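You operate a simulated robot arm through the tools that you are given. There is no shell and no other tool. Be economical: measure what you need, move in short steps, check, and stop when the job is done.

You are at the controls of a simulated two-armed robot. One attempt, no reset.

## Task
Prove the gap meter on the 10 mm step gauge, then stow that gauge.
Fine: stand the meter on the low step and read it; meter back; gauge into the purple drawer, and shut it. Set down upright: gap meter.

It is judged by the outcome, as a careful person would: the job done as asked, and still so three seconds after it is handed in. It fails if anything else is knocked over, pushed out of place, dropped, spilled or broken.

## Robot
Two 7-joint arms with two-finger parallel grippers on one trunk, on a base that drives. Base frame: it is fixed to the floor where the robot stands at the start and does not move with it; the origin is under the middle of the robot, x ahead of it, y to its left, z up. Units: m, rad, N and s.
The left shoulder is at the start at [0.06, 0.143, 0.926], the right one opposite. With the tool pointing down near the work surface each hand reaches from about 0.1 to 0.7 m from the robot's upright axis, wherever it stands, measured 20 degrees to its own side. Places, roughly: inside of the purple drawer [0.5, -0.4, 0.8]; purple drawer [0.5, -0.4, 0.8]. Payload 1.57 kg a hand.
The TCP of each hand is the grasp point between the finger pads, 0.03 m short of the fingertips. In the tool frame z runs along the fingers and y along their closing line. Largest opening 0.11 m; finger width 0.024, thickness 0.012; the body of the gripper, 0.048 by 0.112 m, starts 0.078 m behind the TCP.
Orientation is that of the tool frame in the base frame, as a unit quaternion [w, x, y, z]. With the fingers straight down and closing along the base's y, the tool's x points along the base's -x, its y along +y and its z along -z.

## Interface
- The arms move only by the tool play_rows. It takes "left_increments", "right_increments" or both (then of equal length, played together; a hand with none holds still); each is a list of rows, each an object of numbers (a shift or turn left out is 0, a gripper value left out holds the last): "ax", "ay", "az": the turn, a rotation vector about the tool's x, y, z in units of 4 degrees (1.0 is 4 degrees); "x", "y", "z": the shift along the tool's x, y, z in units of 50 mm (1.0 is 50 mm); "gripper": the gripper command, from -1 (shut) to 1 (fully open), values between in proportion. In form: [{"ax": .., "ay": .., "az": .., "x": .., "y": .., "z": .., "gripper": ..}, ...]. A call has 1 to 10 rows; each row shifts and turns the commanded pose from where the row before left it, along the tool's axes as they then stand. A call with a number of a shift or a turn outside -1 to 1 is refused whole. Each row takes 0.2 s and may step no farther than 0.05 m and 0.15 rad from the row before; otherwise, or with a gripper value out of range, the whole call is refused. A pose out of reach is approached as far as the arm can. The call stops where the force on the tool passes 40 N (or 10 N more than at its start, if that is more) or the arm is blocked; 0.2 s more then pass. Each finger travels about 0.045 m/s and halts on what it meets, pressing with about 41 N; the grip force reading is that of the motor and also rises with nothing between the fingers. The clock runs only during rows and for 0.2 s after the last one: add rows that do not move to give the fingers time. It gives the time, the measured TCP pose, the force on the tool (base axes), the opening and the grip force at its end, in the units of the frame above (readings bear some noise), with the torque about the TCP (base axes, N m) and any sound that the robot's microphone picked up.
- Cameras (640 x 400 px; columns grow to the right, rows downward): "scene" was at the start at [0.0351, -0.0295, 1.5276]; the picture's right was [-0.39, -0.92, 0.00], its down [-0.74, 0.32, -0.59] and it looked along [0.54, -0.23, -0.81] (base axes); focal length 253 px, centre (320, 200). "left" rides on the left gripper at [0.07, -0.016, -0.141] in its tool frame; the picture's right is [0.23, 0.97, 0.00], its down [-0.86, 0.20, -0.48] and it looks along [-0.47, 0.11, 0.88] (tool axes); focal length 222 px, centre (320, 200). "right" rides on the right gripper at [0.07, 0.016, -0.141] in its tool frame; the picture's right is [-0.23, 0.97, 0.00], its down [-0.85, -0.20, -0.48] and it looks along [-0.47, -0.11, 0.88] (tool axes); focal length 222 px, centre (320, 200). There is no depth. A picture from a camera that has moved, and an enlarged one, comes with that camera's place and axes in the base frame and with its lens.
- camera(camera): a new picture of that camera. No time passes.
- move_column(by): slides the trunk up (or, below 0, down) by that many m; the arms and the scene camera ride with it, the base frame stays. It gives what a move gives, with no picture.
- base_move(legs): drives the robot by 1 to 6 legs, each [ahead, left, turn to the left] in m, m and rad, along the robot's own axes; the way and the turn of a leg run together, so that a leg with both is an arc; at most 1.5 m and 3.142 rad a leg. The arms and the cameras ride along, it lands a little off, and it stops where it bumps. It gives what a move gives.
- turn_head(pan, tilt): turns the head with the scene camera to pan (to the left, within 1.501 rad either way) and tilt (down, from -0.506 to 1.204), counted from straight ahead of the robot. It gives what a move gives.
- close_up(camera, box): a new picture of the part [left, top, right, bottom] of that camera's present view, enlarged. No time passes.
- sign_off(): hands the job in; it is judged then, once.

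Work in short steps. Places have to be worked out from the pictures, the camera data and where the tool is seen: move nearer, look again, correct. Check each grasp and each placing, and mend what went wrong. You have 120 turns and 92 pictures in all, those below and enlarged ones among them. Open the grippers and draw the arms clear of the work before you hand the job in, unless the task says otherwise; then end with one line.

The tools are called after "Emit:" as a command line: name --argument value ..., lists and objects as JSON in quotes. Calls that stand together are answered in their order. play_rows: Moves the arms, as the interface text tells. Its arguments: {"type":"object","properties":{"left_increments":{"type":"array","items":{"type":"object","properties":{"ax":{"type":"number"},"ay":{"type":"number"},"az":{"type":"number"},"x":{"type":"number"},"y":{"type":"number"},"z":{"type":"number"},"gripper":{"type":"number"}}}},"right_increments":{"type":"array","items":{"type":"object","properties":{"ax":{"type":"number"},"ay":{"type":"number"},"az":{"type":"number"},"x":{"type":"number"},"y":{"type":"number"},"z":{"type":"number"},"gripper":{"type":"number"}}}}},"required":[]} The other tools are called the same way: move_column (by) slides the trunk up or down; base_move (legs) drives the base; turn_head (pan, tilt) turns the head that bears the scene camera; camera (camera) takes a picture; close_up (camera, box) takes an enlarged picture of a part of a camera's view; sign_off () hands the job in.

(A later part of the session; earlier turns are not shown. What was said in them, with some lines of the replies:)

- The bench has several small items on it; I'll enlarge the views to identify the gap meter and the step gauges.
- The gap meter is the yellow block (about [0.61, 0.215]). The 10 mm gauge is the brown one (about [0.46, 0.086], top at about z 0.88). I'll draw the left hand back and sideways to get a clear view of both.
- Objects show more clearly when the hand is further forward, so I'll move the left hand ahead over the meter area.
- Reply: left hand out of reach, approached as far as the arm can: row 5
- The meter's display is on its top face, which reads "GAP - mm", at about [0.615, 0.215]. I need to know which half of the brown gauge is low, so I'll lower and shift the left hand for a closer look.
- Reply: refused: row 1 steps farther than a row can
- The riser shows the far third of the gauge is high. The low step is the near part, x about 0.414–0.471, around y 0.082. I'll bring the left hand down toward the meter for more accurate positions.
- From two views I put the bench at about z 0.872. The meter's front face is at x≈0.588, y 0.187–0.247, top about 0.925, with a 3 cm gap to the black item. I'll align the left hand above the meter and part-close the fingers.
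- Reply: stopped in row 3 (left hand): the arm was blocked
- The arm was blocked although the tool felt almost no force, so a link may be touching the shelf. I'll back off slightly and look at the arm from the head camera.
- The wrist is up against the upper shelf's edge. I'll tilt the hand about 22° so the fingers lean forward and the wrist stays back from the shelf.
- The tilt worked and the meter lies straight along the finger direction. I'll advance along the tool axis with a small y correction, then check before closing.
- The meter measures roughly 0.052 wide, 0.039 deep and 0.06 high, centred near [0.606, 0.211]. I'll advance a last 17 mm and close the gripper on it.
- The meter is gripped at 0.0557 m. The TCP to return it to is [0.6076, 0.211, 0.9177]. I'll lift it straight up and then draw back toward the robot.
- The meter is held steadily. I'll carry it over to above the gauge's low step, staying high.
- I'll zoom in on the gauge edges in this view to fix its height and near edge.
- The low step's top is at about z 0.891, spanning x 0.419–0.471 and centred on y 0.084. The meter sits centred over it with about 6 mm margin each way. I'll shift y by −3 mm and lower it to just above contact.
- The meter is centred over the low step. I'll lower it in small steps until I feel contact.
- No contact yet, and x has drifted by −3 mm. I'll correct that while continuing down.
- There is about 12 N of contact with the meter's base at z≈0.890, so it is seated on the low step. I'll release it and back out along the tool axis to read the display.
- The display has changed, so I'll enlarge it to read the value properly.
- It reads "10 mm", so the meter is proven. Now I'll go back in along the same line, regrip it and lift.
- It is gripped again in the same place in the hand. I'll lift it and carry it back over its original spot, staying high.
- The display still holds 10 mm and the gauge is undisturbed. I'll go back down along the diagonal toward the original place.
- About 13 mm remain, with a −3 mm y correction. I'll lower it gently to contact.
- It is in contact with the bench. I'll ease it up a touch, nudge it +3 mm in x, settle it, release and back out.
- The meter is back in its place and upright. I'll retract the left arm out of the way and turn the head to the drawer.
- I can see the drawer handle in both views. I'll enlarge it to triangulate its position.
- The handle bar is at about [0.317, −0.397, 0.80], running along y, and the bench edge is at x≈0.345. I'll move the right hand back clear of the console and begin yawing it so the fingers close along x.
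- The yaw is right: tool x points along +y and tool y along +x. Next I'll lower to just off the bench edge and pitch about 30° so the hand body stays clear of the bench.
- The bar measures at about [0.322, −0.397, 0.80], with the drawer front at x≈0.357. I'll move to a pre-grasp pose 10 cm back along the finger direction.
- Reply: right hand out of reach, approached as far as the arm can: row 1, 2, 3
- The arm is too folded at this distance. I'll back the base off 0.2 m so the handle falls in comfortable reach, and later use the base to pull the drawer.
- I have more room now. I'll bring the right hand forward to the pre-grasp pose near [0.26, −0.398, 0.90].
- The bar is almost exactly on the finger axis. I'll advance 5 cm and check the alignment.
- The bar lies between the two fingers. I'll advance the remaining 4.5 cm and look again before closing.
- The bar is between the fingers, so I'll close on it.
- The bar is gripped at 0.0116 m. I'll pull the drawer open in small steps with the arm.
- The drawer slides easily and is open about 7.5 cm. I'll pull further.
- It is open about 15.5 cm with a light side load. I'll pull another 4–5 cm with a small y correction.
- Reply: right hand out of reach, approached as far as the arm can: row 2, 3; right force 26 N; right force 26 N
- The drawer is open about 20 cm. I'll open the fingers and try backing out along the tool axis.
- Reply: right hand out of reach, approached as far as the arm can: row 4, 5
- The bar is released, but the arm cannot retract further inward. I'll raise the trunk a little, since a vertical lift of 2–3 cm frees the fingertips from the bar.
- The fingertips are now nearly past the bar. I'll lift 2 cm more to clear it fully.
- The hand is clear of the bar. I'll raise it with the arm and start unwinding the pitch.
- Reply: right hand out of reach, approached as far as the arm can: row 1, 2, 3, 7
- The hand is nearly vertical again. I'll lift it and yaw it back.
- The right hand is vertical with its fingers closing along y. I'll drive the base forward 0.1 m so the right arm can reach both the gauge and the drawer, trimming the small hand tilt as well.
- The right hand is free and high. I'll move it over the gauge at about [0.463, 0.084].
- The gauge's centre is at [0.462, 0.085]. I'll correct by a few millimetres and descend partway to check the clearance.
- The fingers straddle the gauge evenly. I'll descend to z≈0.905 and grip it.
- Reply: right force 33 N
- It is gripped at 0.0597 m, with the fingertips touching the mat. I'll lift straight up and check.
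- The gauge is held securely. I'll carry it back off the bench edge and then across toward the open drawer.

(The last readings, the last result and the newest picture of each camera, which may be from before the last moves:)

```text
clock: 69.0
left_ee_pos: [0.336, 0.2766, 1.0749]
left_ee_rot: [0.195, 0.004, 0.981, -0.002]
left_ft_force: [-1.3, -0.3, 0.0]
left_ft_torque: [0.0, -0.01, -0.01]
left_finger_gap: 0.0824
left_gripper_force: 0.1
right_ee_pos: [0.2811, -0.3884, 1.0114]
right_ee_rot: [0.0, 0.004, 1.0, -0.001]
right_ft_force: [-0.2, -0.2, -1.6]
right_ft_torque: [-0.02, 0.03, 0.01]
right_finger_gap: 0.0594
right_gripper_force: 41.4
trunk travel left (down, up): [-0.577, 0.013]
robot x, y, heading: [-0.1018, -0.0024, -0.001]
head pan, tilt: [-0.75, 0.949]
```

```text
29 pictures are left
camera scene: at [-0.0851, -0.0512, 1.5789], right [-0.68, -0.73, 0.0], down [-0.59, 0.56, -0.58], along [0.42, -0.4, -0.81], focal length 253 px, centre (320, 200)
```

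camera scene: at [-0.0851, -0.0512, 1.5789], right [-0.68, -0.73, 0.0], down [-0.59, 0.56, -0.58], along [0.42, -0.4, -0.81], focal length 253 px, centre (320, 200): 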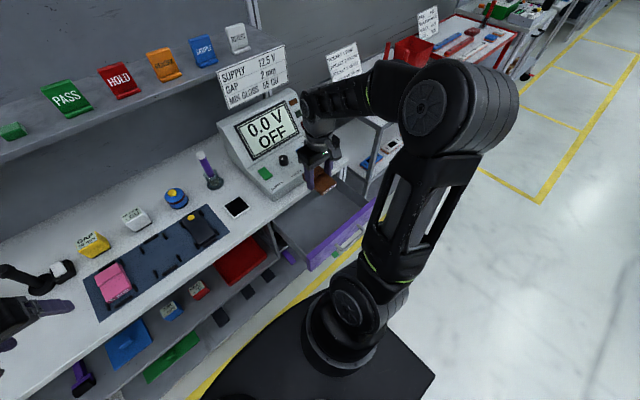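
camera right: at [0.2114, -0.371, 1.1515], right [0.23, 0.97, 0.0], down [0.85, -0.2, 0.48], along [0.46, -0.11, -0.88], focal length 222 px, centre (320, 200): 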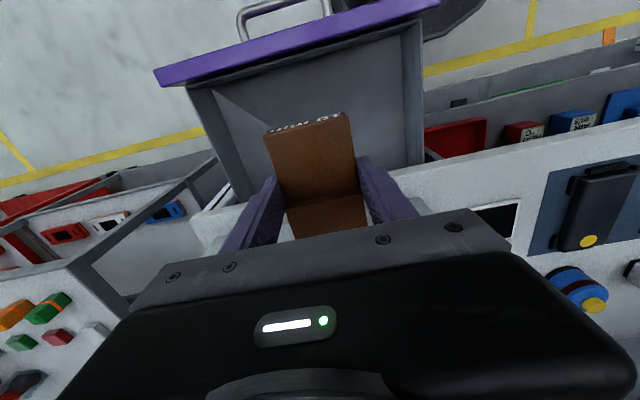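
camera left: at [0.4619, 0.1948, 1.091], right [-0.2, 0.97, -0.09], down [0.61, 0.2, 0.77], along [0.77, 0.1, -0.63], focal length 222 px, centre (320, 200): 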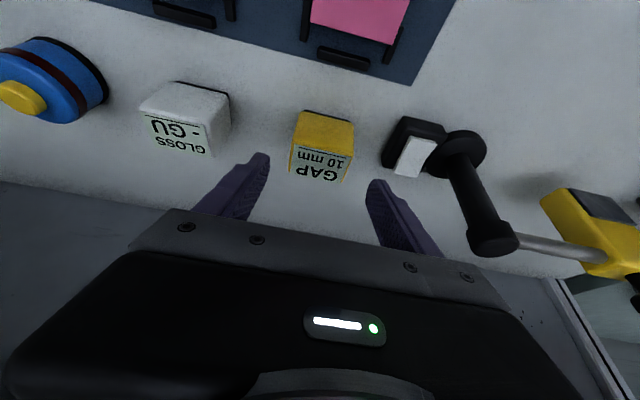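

The drawer's open span is x 0.19–0.345 and y −0.53 to −0.25. I'll centre the gauge at x≈0.266 and lower it into the drawer, then check.

Emit:
play_rows --right_increments '[{"x": 0.3}, {"z": 0.9}, {"z": 0.9}, {"z": 0.9}, {"z": 0.6}, {}]'

Emit:
camera --camera "right"

```text
clock: 70.4
left_ee_pos: [0.3358, 0.2757, 1.0756]
left_ee_rot: [0.195, 0.004, 0.981, -0.001]
left_ft_force: [-0.1, 0.8, -0.1]
left_ft_torque: [-0.03, -0.02, 0.02]
left_finger_gap: 0.0827
left_gripper_force: 0.1
right_ee_pos: [0.2653, -0.3872, 0.8415]
right_ee_rot: [-0.001, 0.005, 1.0, -0.001]
right_ft_force: [-0.4, 0.6, -0.5]
right_ft_torque: [-0.04, 0.01, -0.02]
right_finger_gap: 0.0595
right_gripper_force: 40.6
trunk travel left (down, up): [-0.577, 0.013]
robot x, y, heading: [-0.1063, -0.0038, -0.005]
head pan, tilt: [-0.75, 0.949]
```

```text
28 pictures are left
camera right: at [0.1965, -0.3711, 0.982], right [0.23, 0.97, 0.0], down [0.85, -0.21, 0.48], along [0.46, -0.11, -0.88], focal length 222 px, centre (320, 200)
```

right: 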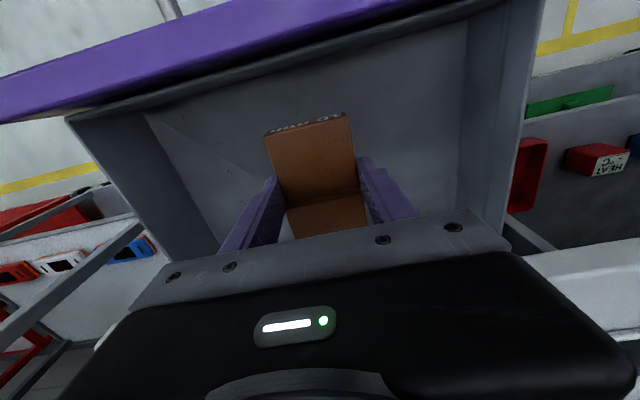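

The gauge is inside the drawer walls with clearance. I'll keep lowering in small steps until it touches the drawer floor.

Emit:
play_rows --right_increments '[{"z": 0.4}, {"z": 0.2}, {"z": 0.15}, {"z": 0.1}, {"z": 0.1}, {"z": 0.1}, {"z": 0.1}, {}]'

```text
clock: 72.2
left_ee_pos: [0.3359, 0.2774, 1.0754]
left_ee_rot: [0.195, 0.004, 0.981, -0.001]
left_ft_force: [-0.6, -0.8, 0.0]
left_ft_torque: [0.01, -0.02, -0.01]
left_finger_gap: 0.0825
left_gripper_force: 0.1
right_ee_pos: [0.2656, -0.3887, 0.7861]
right_ee_rot: [-0.001, 0.005, 1.0, -0.001]
right_ft_force: [0.1, -0.4, -0.7]
right_ft_torque: [-0.01, -0.01, 0.03]
right_finger_gap: 0.0593
right_gripper_force: 41.1
trunk travel left (down, up): [-0.577, 0.013]
robot x, y, heading: [-0.1053, -0.0046, -0.004]
head pan, tilt: [-0.75, 0.949]
```

No contact yet, so I'll continue down slowly.

Emit:
play_rows --right_increments '[{"z": 0.1}, {"z": 0.1}, {"z": 0.1}, {"z": 0.1}, {"z": 0.1}, {"z": 0.1}, {}]'

Emit:
camera --camera "right"

```text
clock: 72.7
left_ee_pos: [0.3347, 0.2768, 1.0761]
left_ee_rot: [0.195, 0.003, 0.981, -0.002]
left_ft_force: [-0.3, 0.0, 0.0]
left_ft_torque: [0.01, 0.01, -0.02]
left_finger_gap: 0.0823
left_gripper_force: 0.0
right_ee_pos: [0.2699, -0.3877, 0.783]
right_ee_rot: [0.005, 0.004, 1.0, -0.003]
right_ft_force: [-0.8, 4.3, 31.0]
right_ft_torque: [1.22, 0.36, -0.22]
right_finger_gap: 0.0593
right_gripper_force: 40.8
trunk travel left (down, up): [-0.577, 0.013]
robot x, y, heading: [-0.1072, -0.0007, -0.008]
head pan, tilt: [-0.75, 0.949]
stopped in row 2 (right hand): the force on the tool passed its limit at 48 N (the readings are from after the stop); the commanded pose is now the measured one
```

```text
27 pictures are left
camera right: at [0.1985, -0.3707, 0.9225], right [0.23, 0.97, 0.0], down [0.85, -0.2, 0.49], along [0.47, -0.12, -0.87], focal length 222 px, centre (320, 200)
```

right: 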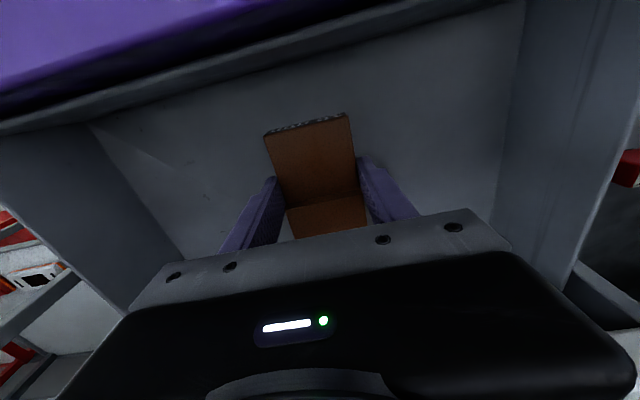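

It has touched the drawer floor. I'll ease up 1 mm, open the gripper and lift straight out.

Emit:
play_rows --right_increments '[{"z": -0.02}, {"gripper": 0.5}, {"gripper": 0.5}, {"gripper": 0.5}, {"gripper": 0.5}, {"z": -0.8}, {"z": -0.9}, {"z": -0.9}, {"z": -0.9}, {}]'

Emit:
camera --camera "right"

```text
clock: 73.7
left_ee_pos: [0.3354, 0.274, 1.0756]
left_ee_rot: [0.195, 0.004, 0.981, 0.0]
left_ft_force: [0.0, 0.0, -0.6]
left_ft_torque: [-0.02, 0.01, 0.01]
left_finger_gap: 0.0827
left_gripper_force: 0.0
right_ee_pos: [0.2685, -0.3948, 0.7828]
right_ee_rot: [0.007, 0.007, 1.0, -0.006]
right_ft_force: [-0.2, -10.0, 21.6]
right_ft_torque: [0.6, 0.19, 0.11]
right_finger_gap: 0.0737
right_gripper_force: 0.1
trunk travel left (down, up): [-0.577, 0.013]
robot x, y, heading: [-0.1036, -0.0045, -0.005]
head pan, tilt: [-0.75, 0.949]
stopped in row 4 (right hand): the force on the tool passed its limit at 42 N (the readings are from after the stop); the commanded pose is now the measured one
```

```text
26 pictures are left
camera right: at [0.1977, -0.3764, 0.9225], right [0.24, 0.97, -0.01], down [0.85, -0.21, 0.49], along [0.48, -0.12, -0.87], focal length 222 px, centre (320, 200)
```

right: 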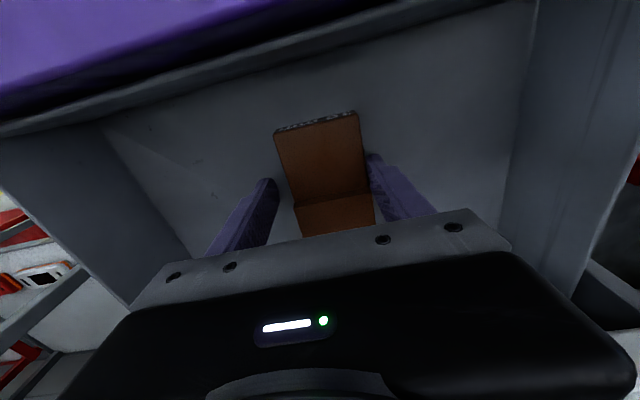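

The gripper has opened and the residual load is from the fingertips on the floor. I'll lift slowly.

Emit:
play_rows --right_increments '[{"z": -0.1, "gripper": 0.5}, {"y": 0.1, "z": -0.1, "gripper": 0.5}, {"z": -0.2}, {"z": -0.8}, {"z": -0.9}, {"z": -0.9}, {}]'

Emit:
camera --camera "right"

```text
clock: 75.3
left_ee_pos: [0.3374, 0.2753, 1.0751]
left_ee_rot: [0.194, 0.004, 0.981, -0.001]
left_ft_force: [0.4, -0.3, -0.3]
left_ft_torque: [0.01, -0.02, -0.02]
left_finger_gap: 0.0824
left_gripper_force: 0.0
right_ee_pos: [0.2646, -0.3847, 0.9344]
right_ee_rot: [0.005, 0.005, 1.0, -0.003]
right_ft_force: [0.2, -0.1, -0.3]
right_ft_torque: [-0.02, -0.03, 0.01]
right_finger_gap: 0.0823
right_gripper_force: 0.2
trunk travel left (down, up): [-0.577, 0.013]
robot x, y, heading: [-0.1053, -0.0003, -0.001]
head pan, tilt: [-0.75, 0.949]
```

```text
25 pictures are left
camera right: at [0.1938, -0.3672, 1.0741], right [0.24, 0.97, -0.01], down [0.85, -0.2, 0.49], along [0.47, -0.12, -0.87], focal length 222 px, centre (320, 200)
```

right: 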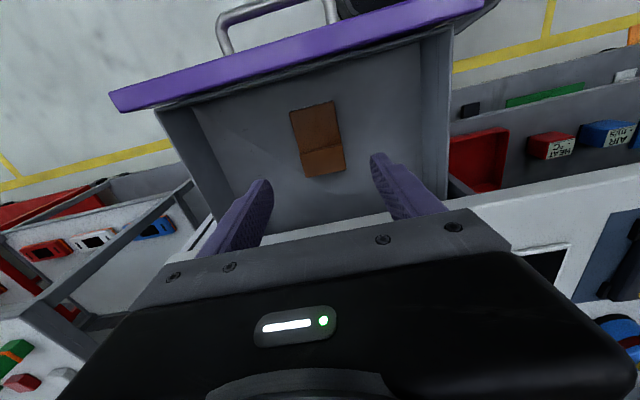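

The gauge lies flat in the drawer. To shut it I'll raise the hand, close the fingers and back the base off, then come down in front of the handle and push.

Emit:
play_rows --right_increments '[{"z": -0.8, "gripper": -1}, {"z": -0.6, "ay": 0.1}, {}, {}]'

Emit:
base_move --legs '[[-0.15, 0, 0]]'

Emit:
play_rows --right_increments '[{"x": 0.6}, {"z": 0.8}, {}]'

Emit:
camera --camera "right"

```text
clock: 76.3
left_ee_pos: [0.3356, 0.2743, 1.0753]
left_ee_rot: [0.195, 0.004, 0.981, 0.0]
left_ft_force: [-0.1, -0.3, -0.7]
left_ft_torque: [-0.02, -0.02, 0.0]
left_finger_gap: 0.0826
left_gripper_force: 0.1
right_ee_pos: [0.266, -0.3839, 1.0043]
right_ee_rot: [0.001, 0.005, 1.0, -0.004]
right_ft_force: [-0.4, 1.0, 0.8]
right_ft_torque: [-0.02, 0.01, -0.02]
right_finger_gap: 0.0
right_gripper_force: 3.1
trunk travel left (down, up): [-0.577, 0.013]
robot x, y, heading: [-0.1039, 0.0011, -0.004]
head pan, tilt: [-0.75, 0.949]
```

```text
clock: 77.7
left_ee_pos: [0.1821, 0.2772, 1.0752]
left_ee_rot: [0.196, 0.002, 0.981, 0.001]
left_ft_force: [-0.5, -0.2, 0.1]
left_ft_torque: [0.03, -0.05, -0.02]
left_finger_gap: 0.0825
left_gripper_force: 0.1
right_ee_pos: [0.1156, -0.3827, 1.0032]
right_ee_rot: [0.002, 0.003, 1.0, -0.004]
right_ft_force: [-1.4, -1.1, -0.3]
right_ft_torque: [0.0, -0.07, 0.03]
right_finger_gap: 0.0
right_gripper_force: 21.6
trunk travel left (down, up): [-0.577, 0.013]
robot x, y, heading: [-0.2596, 0.0009, 0.002]
head pan, tilt: [-0.75, 0.949]
```

```text
clock: 78.5
left_ee_pos: [0.1807, 0.2769, 1.076]
left_ee_rot: [0.196, 0.002, 0.981, -0.001]
left_ft_force: [-0.4, 0.4, -0.4]
left_ft_torque: [-0.02, -0.03, 0.01]
left_finger_gap: 0.0827
left_gripper_force: 0.0
right_ee_pos: [0.084, -0.3848, 0.9661]
right_ee_rot: [0.002, 0.003, 1.0, -0.003]
right_ft_force: [0.3, -0.1, 0.5]
right_ft_torque: [0.0, -0.03, 0.02]
right_finger_gap: 0.0
right_gripper_force: 21.5
trunk travel left (down, up): [-0.577, 0.013]
robot x, y, heading: [-0.2599, -0.0033, -0.003]
head pan, tilt: [-0.75, 0.949]
```

```text
24 pictures are left
camera right: at [0.0139, -0.367, 1.1053], right [0.23, 0.97, -0.01], down [0.85, -0.2, 0.48], along [0.47, -0.12, -0.88], focal length 222 px, centre (320, 200)
```

right: 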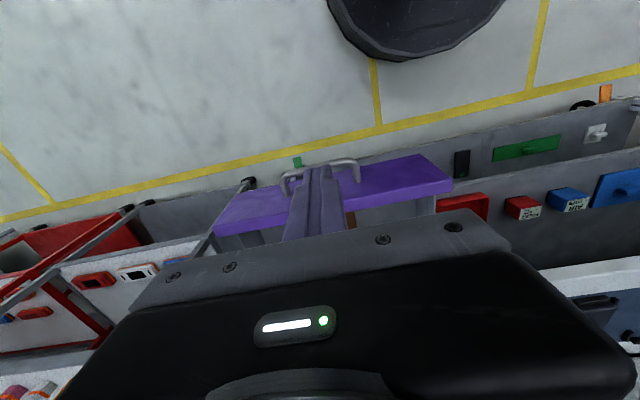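

The bar is at x≈0.127 and the fingers are about 2.4 cm in front of it. I'll descend to bar height.

Emit:
play_rows --right_increments '[{"z": 0.9, "y": -0.16}, {"z": 0.9}, {"z": 0.9}, {"z": 0.5}, {}]'

Emit:
camera --camera "right"

```text
clock: 79.7
left_ee_pos: [0.1819, 0.2776, 1.0747]
left_ee_rot: [0.195, 0.002, 0.981, -0.001]
left_ft_force: [-0.2, -0.3, 0.0]
left_ft_torque: [0.03, -0.01, 0.06]
left_finger_gap: 0.0827
left_gripper_force: 0.0
right_ee_pos: [0.0869, -0.3935, 0.8047]
right_ee_rot: [0.002, 0.002, 1.0, -0.004]
right_ft_force: [0.7, -0.8, -0.3]
right_ft_torque: [-0.01, 0.02, 0.01]
right_finger_gap: 0.0002
right_gripper_force: 21.2
trunk travel left (down, up): [-0.577, 0.013]
robot x, y, heading: [-0.2573, 0.0023, 0.003]
head pan, tilt: [-0.75, 0.949]
```

```text
23 pictures are left
camera right: at [0.0159, -0.3756, 0.9442], right [0.23, 0.97, -0.01], down [0.85, -0.2, 0.48], along [0.47, -0.12, -0.88], focal length 222 px, centre (320, 200)
```

right: 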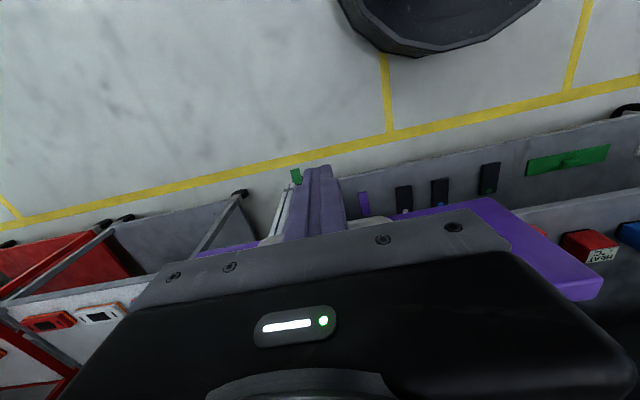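

The fingers are in front of the bar at the right height, so I'll push the drawer shut in moderate steps.

Emit:
play_rows --right_increments '[{"x": -0.4}, {"x": -0.4}, {"x": -0.4}, {"x": -0.4}, {"x": -0.4}, {"x": -0.4}, {"x": -0.4}, {"x": -0.4}, {}]'

Emit:
camera --camera "scene"

```text
clock: 81.7
left_ee_pos: [0.1829, 0.2776, 1.0757]
left_ee_rot: [0.194, 0.002, 0.981, 0.0]
left_ft_force: [0.8, -0.3, -1.0]
left_ft_torque: [-0.03, -0.02, -0.01]
left_finger_gap: 0.0826
left_gripper_force: 0.0
right_ee_pos: [0.2465, -0.3927, 0.8071]
right_ee_rot: [0.001, 0.003, 1.0, -0.004]
right_ft_force: [-0.2, 0.8, 0.1]
right_ft_torque: [-0.01, 0.0, -0.01]
right_finger_gap: 0.0
right_gripper_force: 21.3
trunk travel left (down, up): [-0.577, 0.013]
robot x, y, heading: [-0.2589, 0.0006, 0.001]
head pan, tilt: [-0.75, 0.949]
```

```text
22 pictures are left
camera scene: at [-0.237, -0.0518, 1.5789], right [-0.68, -0.73, 0.0], down [-0.6, 0.55, -0.58], along [0.43, -0.4, -0.81], focal length 253 px, centre (320, 200)
```

scene: 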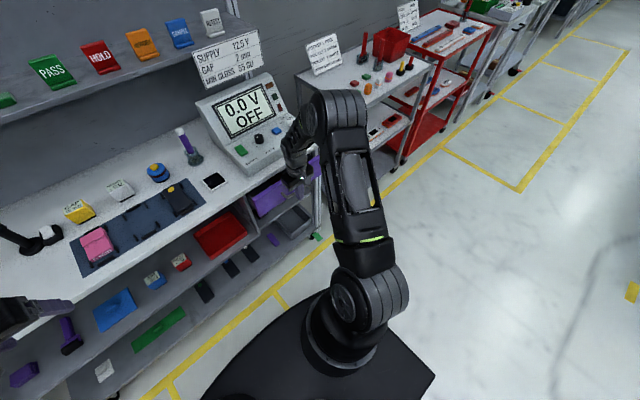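

The drawer is closing, with about 5 cm left. I'll keep pushing until it stops.

Emit:
play_rows --right_increments '[{"x": -0.3}, {"x": -0.3}, {"x": -0.2}, {"x": -0.15}, {"x": -0.1}, {"x": -0.1}, {"x": -0.1}, {}]'

Emit:
close_up --camera "scene" --box '[220, 120, 350, 230]'

```text
clock: 83.5
left_ee_pos: [0.1803, 0.2773, 1.0756]
left_ee_rot: [0.196, 0.002, 0.981, -0.001]
left_ft_force: [-0.2, 0.1, 0.2]
left_ft_torque: [-0.01, -0.01, -0.02]
left_finger_gap: 0.0825
left_gripper_force: 0.1
right_ee_pos: [0.301, -0.3925, 0.8038]
right_ee_rot: [-0.004, 0.004, 1.0, -0.003]
right_ft_force: [-33.7, 3.6, -0.7]
right_ft_torque: [-0.41, 0.14, 0.09]
right_finger_gap: 0.0001
right_gripper_force: 21.9
trunk travel left (down, up): [-0.577, 0.013]
robot x, y, heading: [-0.2566, -0.0011, 0.001]
head pan, tilt: [-0.75, 0.949]
```

```text
3.64 times, centred on (285, 175) of scene
camera zoom: at [-0.2413, -0.0513, 1.5789], right [-0.68, -0.73, 0.0], down [-0.59, 0.55, -0.58], along [0.43, -0.4, -0.81], focal length 920 px, centre (447, 291)
```

zoom: 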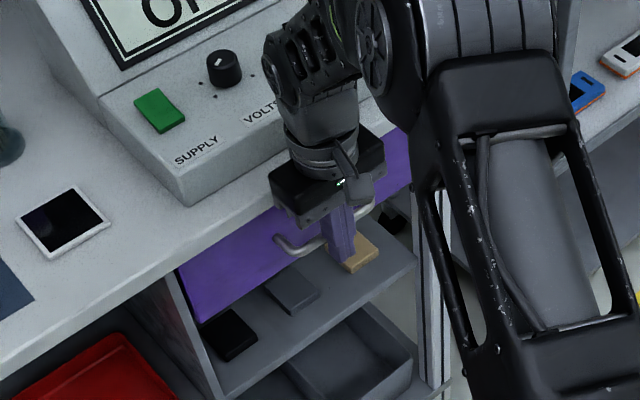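

I feel a 34 N stop and the bar is back at x≈0.319, its original position. I'll back the hand away, raise it, and inspect everything.

Emit:
play_rows --right_increments '[{"x": 0.6}, {"x": 0.9}, {"z": -0.9}, {"z": -0.9}, {"z": -0.9}, {"z": -0.9, "gripper": 0.5}, {"gripper": 0.5}, {}]'

Emit:
camera --camera "scene"

Emit:
close_up --camera "scene" --box '[220, 120, 350, 230]'

Emit:
close_up --camera "scene" --box '[0, 140, 240, 300]'

```text
clock: 85.3
left_ee_pos: [0.1807, 0.2778, 1.0751]
left_ee_rot: [0.195, 0.003, 0.981, -0.001]
left_ft_force: [-1.0, -0.2, 0.3]
left_ft_torque: [-0.02, 0.0, 0.01]
left_finger_gap: 0.0828
left_gripper_force: 0.1
right_ee_pos: [0.2329, -0.3922, 0.9866]
right_ee_rot: [0.002, 0.002, 1.0, -0.003]
right_ft_force: [0.4, -0.1, 0.1]
right_ft_torque: [0.01, 0.0, -0.02]
right_finger_gap: 0.0679
right_gripper_force: 0.1
trunk travel left (down, up): [-0.577, 0.013]
robot x, y, heading: [-0.2607, -0.0027, 0.003]
head pan, tilt: [-0.75, 0.949]
```

```text
20 pictures are left
camera scene: at [-0.2371, -0.0517, 1.5789], right [-0.68, -0.73, 0.0], down [-0.6, 0.55, -0.58], along [0.43, -0.4, -0.81], focal length 253 px, centre (320, 200)
```

scene: 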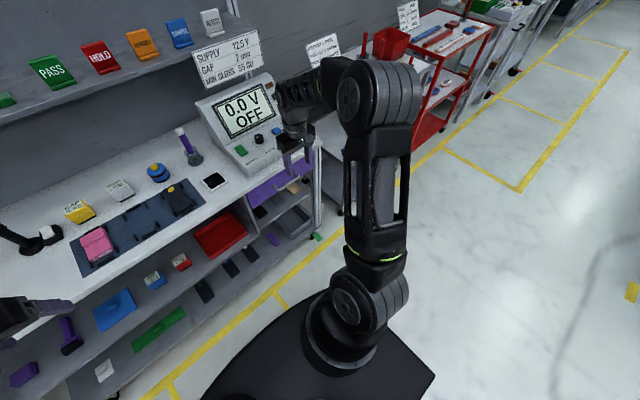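

```text
3.64 times, centred on (285, 175) of scene
camera zoom: at [-0.2371, -0.0517, 1.5789], right [-0.68, -0.73, 0.0], down [-0.6, 0.55, -0.58], along [0.43, -0.4, -0.81], focal length 920 px, centre (447, 291)
```

zoom: 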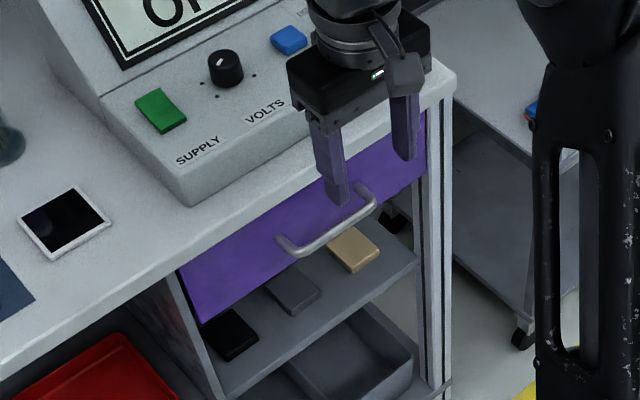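

```text
2.50 times, centred on (120, 220) of scene
camera zoom: at [-0.2371, -0.0517, 1.5789], right [-0.68, -0.73, 0.0], down [-0.6, 0.55, -0.58], along [0.43, -0.4, -0.81], focal length 632 px, centre (820, 150)
```

zoom: 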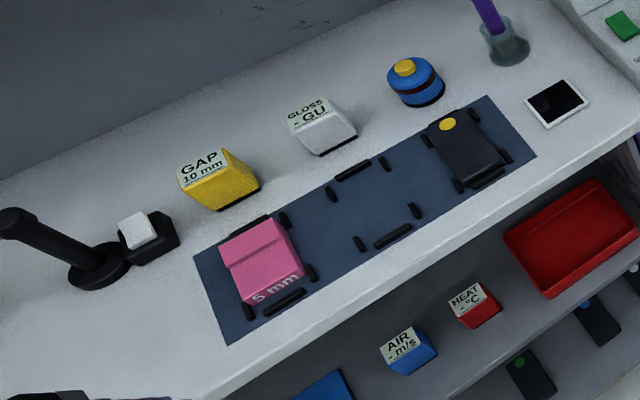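

The drawer is shut flush with the gauge inside. The meter stands upright in its original place showing 10 mm, nothing else has moved, and both arms are clear with grippers open. I'm handing the job in.

Emit:
sign_off

```text
The job is handed in.
```

The gap meter read 10 mm on the low step of the 10 mm gauge. It is back in its place, upright, and the gauge is in the purple drawer, which is shut.
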